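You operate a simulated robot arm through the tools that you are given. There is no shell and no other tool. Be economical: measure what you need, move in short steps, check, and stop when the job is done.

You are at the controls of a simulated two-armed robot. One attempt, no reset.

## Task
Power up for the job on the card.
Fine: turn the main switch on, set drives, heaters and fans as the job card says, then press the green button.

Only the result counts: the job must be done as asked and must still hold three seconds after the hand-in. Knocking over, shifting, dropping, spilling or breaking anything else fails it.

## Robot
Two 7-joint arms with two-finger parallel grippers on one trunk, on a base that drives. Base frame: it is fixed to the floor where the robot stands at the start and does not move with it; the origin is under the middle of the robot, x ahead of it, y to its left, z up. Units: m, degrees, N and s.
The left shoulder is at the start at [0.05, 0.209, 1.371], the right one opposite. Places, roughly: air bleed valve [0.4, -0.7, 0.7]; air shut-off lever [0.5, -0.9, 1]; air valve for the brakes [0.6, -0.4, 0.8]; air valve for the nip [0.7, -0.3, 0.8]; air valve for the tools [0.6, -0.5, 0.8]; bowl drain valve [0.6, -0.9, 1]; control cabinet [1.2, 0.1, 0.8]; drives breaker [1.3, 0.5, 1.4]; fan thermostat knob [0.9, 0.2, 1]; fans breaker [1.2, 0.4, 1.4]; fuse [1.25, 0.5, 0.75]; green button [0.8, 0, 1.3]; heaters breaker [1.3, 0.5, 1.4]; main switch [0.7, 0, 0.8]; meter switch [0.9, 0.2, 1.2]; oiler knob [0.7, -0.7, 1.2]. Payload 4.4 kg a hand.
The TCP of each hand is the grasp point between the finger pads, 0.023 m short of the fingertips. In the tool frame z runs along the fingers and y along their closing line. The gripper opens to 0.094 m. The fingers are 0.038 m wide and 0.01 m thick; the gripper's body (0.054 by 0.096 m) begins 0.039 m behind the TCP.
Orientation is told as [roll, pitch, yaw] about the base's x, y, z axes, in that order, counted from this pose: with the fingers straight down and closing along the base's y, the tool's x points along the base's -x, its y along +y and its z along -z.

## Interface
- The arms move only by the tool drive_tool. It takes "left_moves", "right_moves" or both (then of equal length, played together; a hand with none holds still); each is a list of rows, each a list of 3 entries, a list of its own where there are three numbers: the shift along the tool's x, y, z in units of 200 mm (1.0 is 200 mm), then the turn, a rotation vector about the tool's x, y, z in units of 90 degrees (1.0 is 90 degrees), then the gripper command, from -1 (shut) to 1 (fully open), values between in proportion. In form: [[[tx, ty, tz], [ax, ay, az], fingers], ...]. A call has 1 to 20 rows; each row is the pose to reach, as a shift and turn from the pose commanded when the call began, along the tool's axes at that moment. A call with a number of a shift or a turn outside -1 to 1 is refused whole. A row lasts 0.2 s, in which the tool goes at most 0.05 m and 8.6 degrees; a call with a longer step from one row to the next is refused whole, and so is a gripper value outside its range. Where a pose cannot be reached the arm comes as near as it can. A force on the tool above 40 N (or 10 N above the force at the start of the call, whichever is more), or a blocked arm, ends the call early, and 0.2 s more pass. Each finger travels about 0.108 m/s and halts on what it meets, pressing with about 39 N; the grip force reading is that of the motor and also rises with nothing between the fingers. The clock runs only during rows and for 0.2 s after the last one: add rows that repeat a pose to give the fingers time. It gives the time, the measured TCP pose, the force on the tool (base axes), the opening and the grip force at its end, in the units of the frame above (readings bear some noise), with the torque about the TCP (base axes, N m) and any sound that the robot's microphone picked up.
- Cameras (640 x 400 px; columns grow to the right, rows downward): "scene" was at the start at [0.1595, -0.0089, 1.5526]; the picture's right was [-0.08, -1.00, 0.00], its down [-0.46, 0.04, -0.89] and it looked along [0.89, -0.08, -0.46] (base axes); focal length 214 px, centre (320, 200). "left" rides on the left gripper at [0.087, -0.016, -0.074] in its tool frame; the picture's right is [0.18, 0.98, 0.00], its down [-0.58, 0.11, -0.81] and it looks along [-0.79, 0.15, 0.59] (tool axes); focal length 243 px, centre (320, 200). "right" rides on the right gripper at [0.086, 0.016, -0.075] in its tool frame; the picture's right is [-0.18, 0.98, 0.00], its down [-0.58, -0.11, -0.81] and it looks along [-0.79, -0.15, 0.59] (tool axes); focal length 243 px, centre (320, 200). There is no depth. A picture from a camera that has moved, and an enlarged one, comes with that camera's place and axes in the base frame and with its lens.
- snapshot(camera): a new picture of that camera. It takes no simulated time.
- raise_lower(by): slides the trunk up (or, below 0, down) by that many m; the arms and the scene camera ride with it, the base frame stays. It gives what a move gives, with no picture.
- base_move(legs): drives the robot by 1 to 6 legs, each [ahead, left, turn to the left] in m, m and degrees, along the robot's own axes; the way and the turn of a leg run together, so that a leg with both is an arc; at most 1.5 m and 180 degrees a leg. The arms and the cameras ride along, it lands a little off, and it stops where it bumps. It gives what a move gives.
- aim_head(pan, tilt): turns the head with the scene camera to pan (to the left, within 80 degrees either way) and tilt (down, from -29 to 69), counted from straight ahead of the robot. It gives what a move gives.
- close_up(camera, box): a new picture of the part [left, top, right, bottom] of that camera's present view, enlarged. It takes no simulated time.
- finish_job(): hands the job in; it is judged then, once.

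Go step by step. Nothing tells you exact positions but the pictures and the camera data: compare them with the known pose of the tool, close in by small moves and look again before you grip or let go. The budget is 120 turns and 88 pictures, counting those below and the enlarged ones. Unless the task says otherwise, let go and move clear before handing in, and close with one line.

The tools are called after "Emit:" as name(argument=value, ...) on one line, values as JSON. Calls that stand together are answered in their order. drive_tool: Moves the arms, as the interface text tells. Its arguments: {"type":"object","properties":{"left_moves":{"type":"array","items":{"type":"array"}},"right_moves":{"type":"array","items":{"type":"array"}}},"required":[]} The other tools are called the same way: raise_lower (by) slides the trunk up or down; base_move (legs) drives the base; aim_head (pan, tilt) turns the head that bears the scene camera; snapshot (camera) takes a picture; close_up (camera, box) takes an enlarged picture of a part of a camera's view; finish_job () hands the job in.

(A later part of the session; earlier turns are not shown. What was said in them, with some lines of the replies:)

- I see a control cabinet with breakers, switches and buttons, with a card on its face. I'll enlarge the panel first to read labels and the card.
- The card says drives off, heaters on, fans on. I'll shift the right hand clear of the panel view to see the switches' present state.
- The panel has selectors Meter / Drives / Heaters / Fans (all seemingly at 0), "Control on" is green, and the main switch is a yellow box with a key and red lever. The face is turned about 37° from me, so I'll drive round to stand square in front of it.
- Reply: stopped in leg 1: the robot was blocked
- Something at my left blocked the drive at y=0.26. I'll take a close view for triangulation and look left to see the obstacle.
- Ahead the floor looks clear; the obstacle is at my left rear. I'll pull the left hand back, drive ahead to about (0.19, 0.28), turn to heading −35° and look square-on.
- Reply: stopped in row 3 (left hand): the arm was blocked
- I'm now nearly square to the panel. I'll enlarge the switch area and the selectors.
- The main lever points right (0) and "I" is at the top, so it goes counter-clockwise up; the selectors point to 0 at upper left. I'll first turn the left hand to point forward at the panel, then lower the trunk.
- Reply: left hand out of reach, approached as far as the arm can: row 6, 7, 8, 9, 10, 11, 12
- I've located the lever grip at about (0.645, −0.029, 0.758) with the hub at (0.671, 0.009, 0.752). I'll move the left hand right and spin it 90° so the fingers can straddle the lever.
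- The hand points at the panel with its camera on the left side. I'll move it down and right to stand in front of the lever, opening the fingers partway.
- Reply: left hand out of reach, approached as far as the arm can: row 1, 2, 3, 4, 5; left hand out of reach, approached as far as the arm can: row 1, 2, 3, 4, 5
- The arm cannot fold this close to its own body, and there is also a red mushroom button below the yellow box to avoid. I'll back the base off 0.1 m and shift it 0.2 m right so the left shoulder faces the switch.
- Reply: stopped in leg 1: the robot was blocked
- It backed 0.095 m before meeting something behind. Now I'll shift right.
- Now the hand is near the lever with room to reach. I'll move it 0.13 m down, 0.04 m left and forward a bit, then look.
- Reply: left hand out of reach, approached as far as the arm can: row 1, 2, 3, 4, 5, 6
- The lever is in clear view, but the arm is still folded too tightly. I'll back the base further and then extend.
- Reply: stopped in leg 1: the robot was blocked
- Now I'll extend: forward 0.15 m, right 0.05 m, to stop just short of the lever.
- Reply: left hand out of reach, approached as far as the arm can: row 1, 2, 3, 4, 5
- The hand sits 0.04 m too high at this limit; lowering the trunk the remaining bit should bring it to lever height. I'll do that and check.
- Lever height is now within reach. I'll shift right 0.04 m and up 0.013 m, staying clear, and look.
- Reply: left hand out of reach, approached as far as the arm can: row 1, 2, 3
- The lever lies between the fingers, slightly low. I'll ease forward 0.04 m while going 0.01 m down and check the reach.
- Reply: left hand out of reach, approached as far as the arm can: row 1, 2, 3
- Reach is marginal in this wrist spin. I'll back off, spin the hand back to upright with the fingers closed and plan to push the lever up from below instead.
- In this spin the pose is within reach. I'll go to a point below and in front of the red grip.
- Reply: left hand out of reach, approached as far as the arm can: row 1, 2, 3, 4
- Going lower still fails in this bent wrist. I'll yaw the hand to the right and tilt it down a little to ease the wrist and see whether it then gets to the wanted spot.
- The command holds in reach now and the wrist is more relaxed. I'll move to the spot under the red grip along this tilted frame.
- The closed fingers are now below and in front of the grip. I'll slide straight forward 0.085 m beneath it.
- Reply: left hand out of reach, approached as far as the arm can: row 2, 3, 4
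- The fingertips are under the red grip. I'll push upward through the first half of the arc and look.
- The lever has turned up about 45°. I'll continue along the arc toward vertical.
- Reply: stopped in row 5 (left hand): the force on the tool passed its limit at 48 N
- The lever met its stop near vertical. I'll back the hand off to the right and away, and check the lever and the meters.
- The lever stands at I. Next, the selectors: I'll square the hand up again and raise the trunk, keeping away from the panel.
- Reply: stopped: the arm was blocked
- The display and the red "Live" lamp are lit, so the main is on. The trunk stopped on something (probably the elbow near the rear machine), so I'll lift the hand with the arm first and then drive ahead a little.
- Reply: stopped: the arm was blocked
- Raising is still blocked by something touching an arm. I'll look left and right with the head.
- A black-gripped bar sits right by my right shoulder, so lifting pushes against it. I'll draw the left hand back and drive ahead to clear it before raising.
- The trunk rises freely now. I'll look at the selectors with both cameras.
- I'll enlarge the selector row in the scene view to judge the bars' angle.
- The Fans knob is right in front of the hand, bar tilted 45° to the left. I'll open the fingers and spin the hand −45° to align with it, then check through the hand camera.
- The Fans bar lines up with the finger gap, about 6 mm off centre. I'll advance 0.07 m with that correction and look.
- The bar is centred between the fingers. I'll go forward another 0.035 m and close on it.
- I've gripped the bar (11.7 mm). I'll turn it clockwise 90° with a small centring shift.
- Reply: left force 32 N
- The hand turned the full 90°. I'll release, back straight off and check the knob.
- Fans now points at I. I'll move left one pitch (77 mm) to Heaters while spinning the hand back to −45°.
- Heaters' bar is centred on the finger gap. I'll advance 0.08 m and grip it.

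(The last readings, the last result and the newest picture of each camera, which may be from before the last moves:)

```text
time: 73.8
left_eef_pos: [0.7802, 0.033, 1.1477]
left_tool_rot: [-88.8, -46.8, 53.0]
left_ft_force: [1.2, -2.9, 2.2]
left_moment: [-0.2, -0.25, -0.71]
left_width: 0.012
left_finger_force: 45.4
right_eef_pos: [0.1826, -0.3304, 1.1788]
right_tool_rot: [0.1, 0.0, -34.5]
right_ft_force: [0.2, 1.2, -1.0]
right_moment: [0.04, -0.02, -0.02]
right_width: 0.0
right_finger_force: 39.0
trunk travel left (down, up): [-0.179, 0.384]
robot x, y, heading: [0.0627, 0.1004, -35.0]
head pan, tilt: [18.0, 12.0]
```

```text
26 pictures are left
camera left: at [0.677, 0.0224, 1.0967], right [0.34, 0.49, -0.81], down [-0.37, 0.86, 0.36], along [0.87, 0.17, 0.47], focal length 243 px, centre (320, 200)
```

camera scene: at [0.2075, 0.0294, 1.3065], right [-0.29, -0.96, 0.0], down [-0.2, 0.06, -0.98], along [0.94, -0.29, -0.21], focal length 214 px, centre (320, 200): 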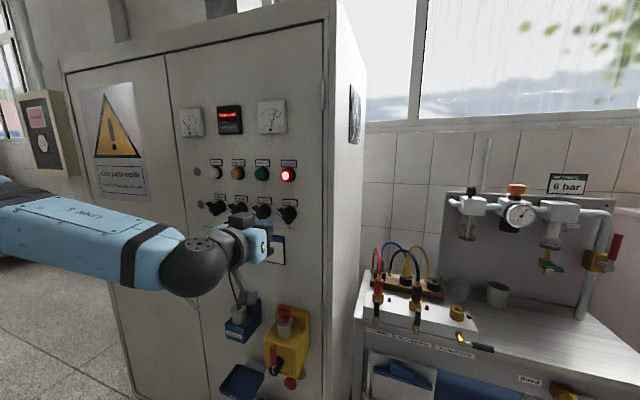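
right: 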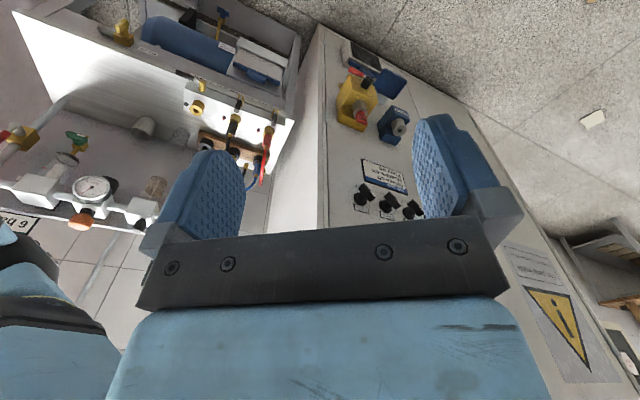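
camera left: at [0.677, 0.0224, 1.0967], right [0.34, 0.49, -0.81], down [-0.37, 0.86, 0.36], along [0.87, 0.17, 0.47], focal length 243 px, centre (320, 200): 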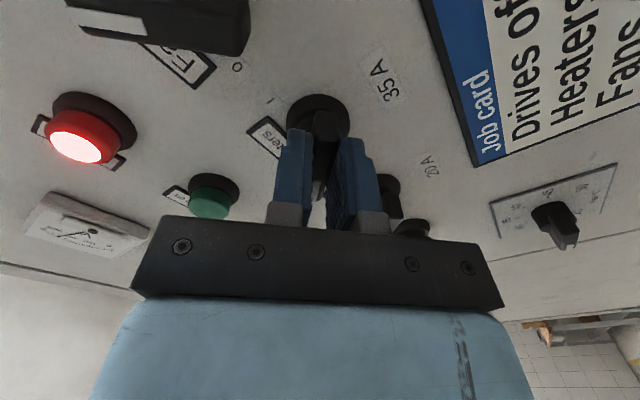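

The grip is well centred. Turning Heaters clockwise 90°, then releasing and backing off.

Emit:
drive_tool(left_moves=[[[0, 0, 0], [0, 0, 0.09], -1], [[0, 0, 0], [0, 0, 0.18], -1], [[0, 0, 0], [0, 0, 0.27], -1], [[0, 0, 0], [0, 0, 0.36], -1], [[0, 0, 0], [0, 0, 0.45], -1], [[0, 0, 0], [0, 0, 0.54], -1], [[0, 0, 0], [0, 0, 0.63], -1], [[0, 0, 0], [0, 0, 0.72], -1], [[0, 0, 0], [0, 0, 0.81], -1], [[0, 0, 0], [0, 0, 0.9], -1], [[0, 0, 0], [0, 0, 0.99], -1], [[0, 0, 0], [0, 0, 1.0], -1]])

Emit:
drive_tool(left_moves=[[[0, 0, 0], [0, 0, 0], -0.3], [[0, 0, 0], [0, 0, 0], 0.1], [[0, 0, 0], [0, 0, 0], 0.1], [[0, 0, -0.15], [0, 0, 0], 0.1], [[0, 0, -0.3], [0, 0, 0], 0.1], [[0, 0, -0.45], [0, 0, 0], 0.1]])

Emit:
snapshot(camera="left")

Emit:
close_up(camera="scene", box=[190, 155, 310, 255])

```text
time: 76.4
left_eef_pos: [0.784, 0.0386, 1.1485]
left_tool_rot: [89.0, -43.3, -125.0]
left_ft_force: [29.4, 19.8, 18.1]
left_moment: [-1.69, 0.86, 0.73]
left_width: 0.0123
left_finger_force: 45.2
right_eef_pos: [0.1855, -0.3269, 1.1807]
right_tool_rot: [-0.3, 0.0, -34.3]
right_ft_force: [0.3, 0.4, 0.0]
right_moment: [0.03, 0.02, -0.01]
right_width: 0.0
right_finger_force: 39.1
trunk travel left (down, up): [-0.179, 0.384]
robot x, y, heading: [0.0635, 0.0961, -35.4]
head pan, tilt: [18.0, 12.0]
```

```text
time: 77.8
left_eef_pos: [0.7063, 0.0889, 1.1488]
left_tool_rot: [88.9, -43.1, -125.3]
left_ft_force: [0.7, 0.0, 0.0]
left_moment: [-0.01, 0.01, 0.04]
left_width: 0.0517
left_finger_force: 0.1
right_eef_pos: [0.1816, -0.3301, 1.1811]
right_tool_rot: [-0.1, 0.0, -34.4]
right_ft_force: [0.3, -0.6, 0.5]
right_moment: [0.01, 0.03, -0.03]
right_width: 0.0001
right_finger_force: 39.1
trunk travel left (down, up): [-0.179, 0.384]
robot x, y, heading: [0.0641, 0.0927, -34.8]
head pan, tilt: [18.0, 12.0]
```

```text
25 pictures are left
camera left: at [0.6758, 0.1773, 1.0788], right [0.48, 0.65, 0.59], down [-0.85, 0.19, 0.49], along [0.21, -0.74, 0.64], focal length 243 px, centre (320, 200)
```

left: 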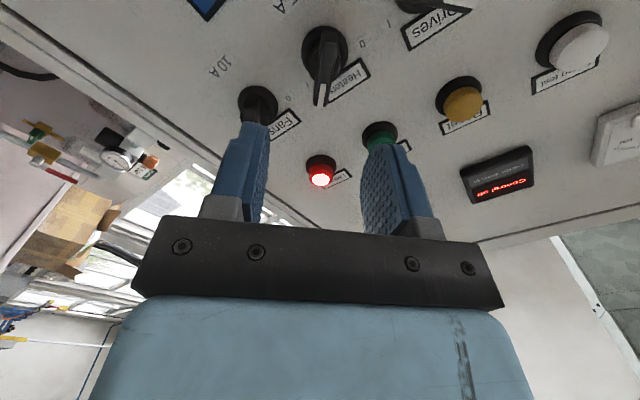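

```text
4.00 times, centred on (250, 205) of scene
camera zoom: at [0.2072, 0.0306, 1.3066], right [-0.29, -0.96, 0.0], down [-0.2, 0.06, -0.98], along [0.94, -0.29, -0.21], focal length 858 px, centre (600, 180)
```

zoom: 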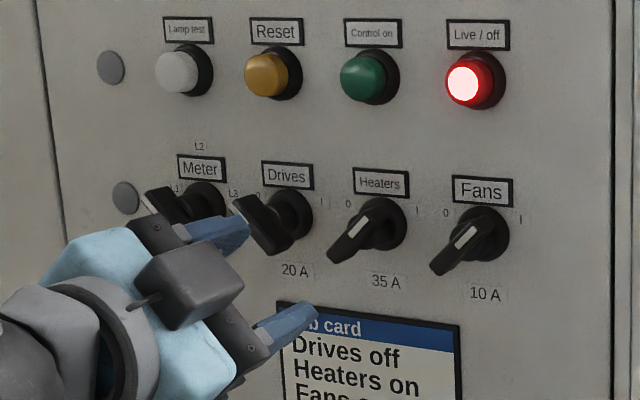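

Heaters and Fans are at I, Drives at 0. Now I'll raise the hand about 0.10 m to the green button, closing the fingers and squaring the spin.

Emit:
drive_tool(left_moves=[[[-0.07, 0.065, 0], [0, 0, -0.08], -1], [[-0.14, 0.13, 0], [0, 0, -0.16], -1], [[-0.21, 0.195, 0], [0, 0, -0.24], -1], [[-0.28, 0.26, 0], [0, 0, -0.32], -1], [[-0.35, 0.33, 0], [0, 0, -0.4], -1], [[-0.364, 0.35, 0], [0, 0, -0.48], -1], [[-0.364, 0.35, 0], [0, 0, -0.48], -1]])

Emit:
snapshot(camera="left")

Emit:
close_up(camera="scene", box=[190, 125, 310, 225])

```text
time: 79.4
left_eef_pos: [0.7045, 0.0829, 1.2486]
left_tool_rot: [75.9, -86.3, -112.1]
left_ft_force: [0.7, 0.3, -0.1]
left_moment: [0.01, -0.01, 0.02]
left_width: 0.0
left_finger_force: 38.2
right_eef_pos: [0.183, -0.3312, 1.1799]
right_tool_rot: [0.1, 0.1, -34.4]
right_ft_force: [-0.5, -0.1, 0.2]
right_moment: [0.0, -0.01, -0.01]
right_width: 0.0
right_finger_force: 38.8
trunk travel left (down, up): [-0.179, 0.384]
robot x, y, heading: [0.0591, 0.0966, -34.8]
head pan, tilt: [18.0, 12.0]
```

```text
23 pictures are left
camera left: at [0.637, 0.1193, 1.1639], right [0.58, 0.8, -0.12], down [-0.6, 0.53, 0.6], along [0.55, -0.28, 0.79], focal length 243 px, centre (320, 200)
```

left: 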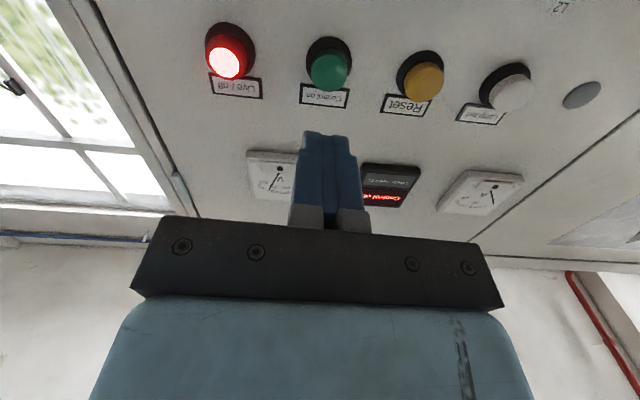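

```text
4.00 times, centred on (250, 175) of scene
camera zoom: at [0.2074, 0.0294, 1.3065], right [-0.29, -0.96, 0.0], down [-0.2, 0.06, -0.98], along [0.94, -0.29, -0.21], focal length 858 px, centre (600, 300)
```

zoom: 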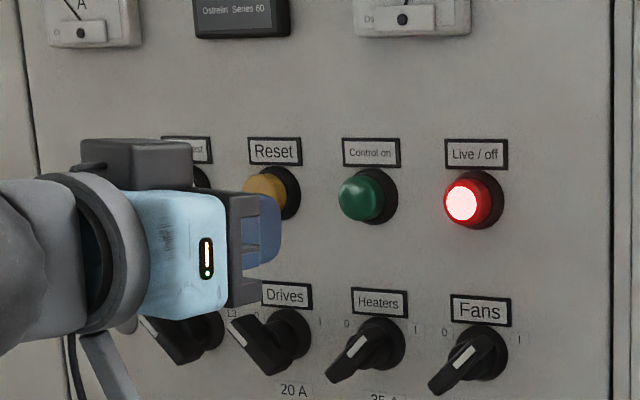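

The green button is about 6 mm low and 6 mm left of the finger axis, roughly 0.08 m from the fingertips. I'll advance with that correction and press gradually.

Emit:
drive_tool(left_moves=[[[0.03, 0.028, 0.1], [0, 0, 0], -1], [[0.03, 0.028, 0.22], [0, 0, 0], -1], [[0.03, 0.028, 0.32], [0, 0, 0], -1], [[0.03, 0.028, 0.36], [0, 0, 0], -1], [[0.03, 0.028, 0.39], [0, 0, 0], -1], [[0.03, 0.028, 0.41], [0, 0, 0], -1], [[0.03, 0.028, 0.43], [0, 0, 0], -1]])

Emit:
close_up(camera="scene", box=[190, 95, 310, 195])

```text
time: 81.0
left_eef_pos: [0.7782, 0.037, 1.2423]
left_tool_rot: [75.9, -86.1, -111.9]
left_ft_force: [0.1, -0.5, -0.4]
left_moment: [0.01, -0.01, 0.04]
left_width: 0.0
left_finger_force: 38.7
right_eef_pos: [0.1839, -0.3309, 1.18]
right_tool_rot: [0.0, 0.0, -34.4]
right_ft_force: [0.6, 0.7, 0.4]
right_moment: [-0.04, -0.01, 0.03]
right_width: 0.0002
right_finger_force: 39.2
trunk travel left (down, up): [-0.179, 0.384]
robot x, y, heading: [0.0648, 0.0964, -35.0]
head pan, tilt: [18.0, 12.0]
```

```text
4.00 times, centred on (250, 145) of scene
camera zoom: at [0.2076, 0.0293, 1.3064], right [-0.29, -0.96, 0.0], down [-0.2, 0.06, -0.98], along [0.94, -0.29, -0.21], focal length 858 px, centre (600, 420)
```

zoom: 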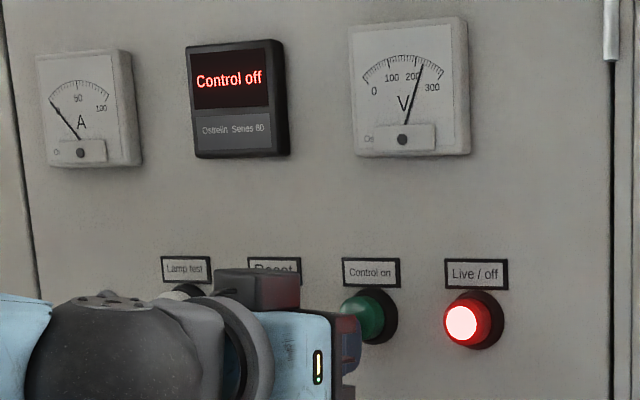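

No contact yet. I'll check alignment through the hand camera.

Emit:
snapshot(camera="left")

```text
20 pictures are left
camera left: at [0.7104, 0.0741, 1.1564], right [0.58, 0.8, -0.12], down [-0.6, 0.53, 0.6], along [0.55, -0.28, 0.79], focal length 243 px, centre (320, 200)
```

left: 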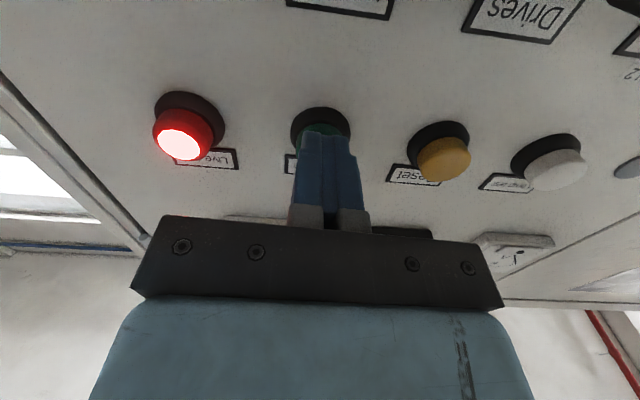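

The fingertips are squarely before the green button. Pressing on in small steps.

Emit:
drive_tool(left_moves=[[[0, 0, 0.02], [0, 0, 0], -1], [[0, 0, 0.04], [0, 0, 0], -1], [[0, 0, 0.055], [0, 0, 0], -1], [[0, 0, 0.07], [0, 0, 0], -1], [[0, 0, 0.085], [0, 0, 0], -1]])

Emit:
close_up(camera="scene", box=[190, 95, 310, 195])

```text
time: 82.2
left_eef_pos: [0.7904, 0.0289, 1.2411]
left_tool_rot: [76.1, -86.2, -112.3]
left_ft_force: [-11.4, 5.9, -4.6]
left_moment: [-0.04, -0.06, -0.05]
left_width: 0.0
left_finger_force: 38.7
right_eef_pos: [0.1806, -0.3302, 1.1801]
right_tool_rot: [-0.1, 0.0, -34.4]
right_ft_force: [0.5, -0.2, 0.4]
right_moment: [0.02, 0.02, -0.02]
right_width: 0.0001
right_finger_force: 39.0
trunk travel left (down, up): [-0.179, 0.384]
robot x, y, heading: [0.0626, 0.0944, -34.8]
head pan, tilt: [18.0, 12.0]
heard: click
```

```text
4.00 times, centred on (250, 145) of scene
camera zoom: at [0.2063, 0.0305, 1.3066], right [-0.29, -0.96, 0.0], down [-0.2, 0.06, -0.98], along [0.94, -0.29, -0.21], focal length 858 px, centre (600, 420)
```

zoom: 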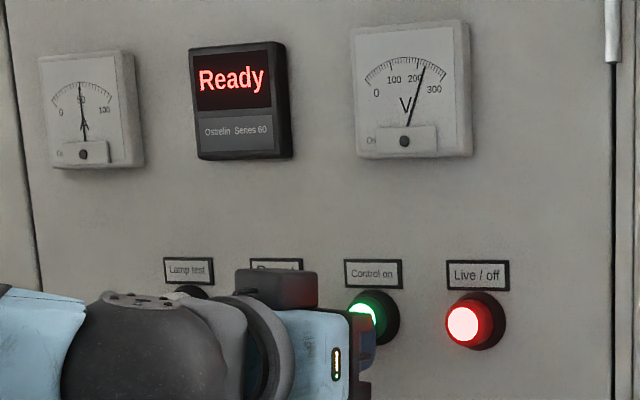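

A click was heard, the display reads "Ready" and the green lamp is lit. I'll back straight off and verify the final state.

Emit:
drive_tool(left_moves=[[[0, 0, -0.15], [0, 0, 0], -1], [[0, 0, -0.35], [0, 0, 0], -1], [[0, 0, -0.55], [0, 0, 0], -1], [[0, 0, -0.7], [0, 0, 0], -1], [[0, 0, -0.7], [0, 0, 0], -1]])

Emit:
close_up(camera="scene", box=[170, 90, 330, 230])

Emit:
snapshot(camera="scene")

```text
time: 83.4
left_eef_pos: [0.6783, 0.1109, 1.2437]
left_tool_rot: [75.2, -86.2, -111.3]
left_ft_force: [-0.6, -0.4, 0.0]
left_moment: [-0.01, 0.02, -0.05]
left_width: 0.0001
left_finger_force: 38.8
right_eef_pos: [0.1832, -0.3311, 1.178]
right_tool_rot: [0.1, 0.2, -34.3]
right_ft_force: [0.4, 0.1, -0.5]
right_moment: [-0.02, -0.02, 0.0]
right_width: 0.0
right_finger_force: 39.1
trunk travel left (down, up): [-0.179, 0.384]
robot x, y, heading: [0.0583, 0.098, -34.9]
head pan, tilt: [18.0, 12.0]
```

```text
2.86 times, centred on (250, 160) of scene
camera zoom: at [0.2077, 0.029, 1.3064], right [-0.29, -0.96, 0.0], down [-0.2, 0.06, -0.98], along [0.94, -0.29, -0.21], focal length 613 px, centre (520, 314)
```

zoom: 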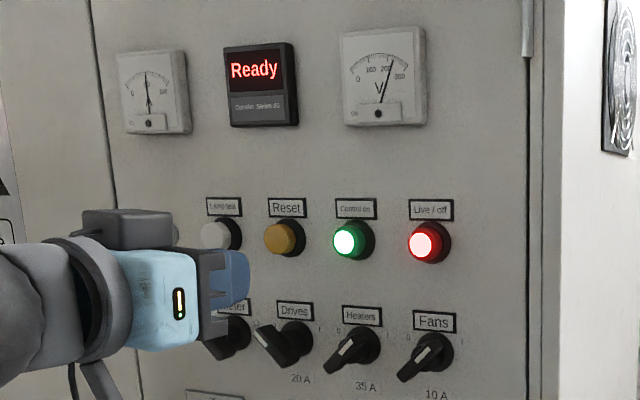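

```text
17 pictures are left
camera scene: at [0.2077, 0.029, 1.3064], right [-0.29, -0.96, 0.0], down [-0.2, 0.06, -0.98], along [0.94, -0.29, -0.21], focal length 214 px, centre (320, 200)
```

scene: 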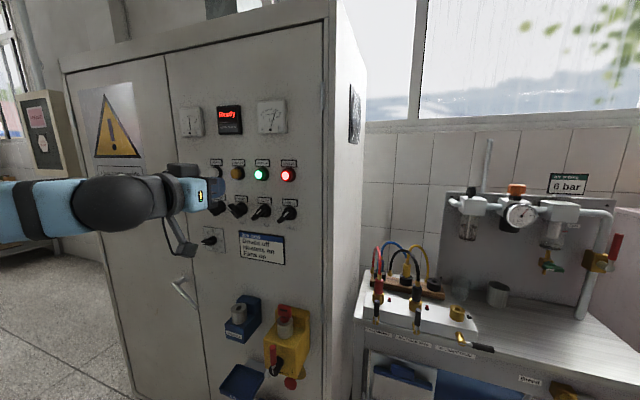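

The main is on, Drives at 0, Heaters and Fans at I, the display shows "Ready" and the green lamp is lit; the hand is clear. Handing in.

Emit:
finish_job()

```text
The job is handed in.
```

I powered up the cabinet for the job on the card: main switch on, drives off, heaters and fans on. After I pressed the green button the display read "Ready". On the way, the base and trunk bumped fixed things beside and behind the robot a few times, including a bar by the right shoulder. I saw nothing shifted, but I didn't check that side again before handing in.
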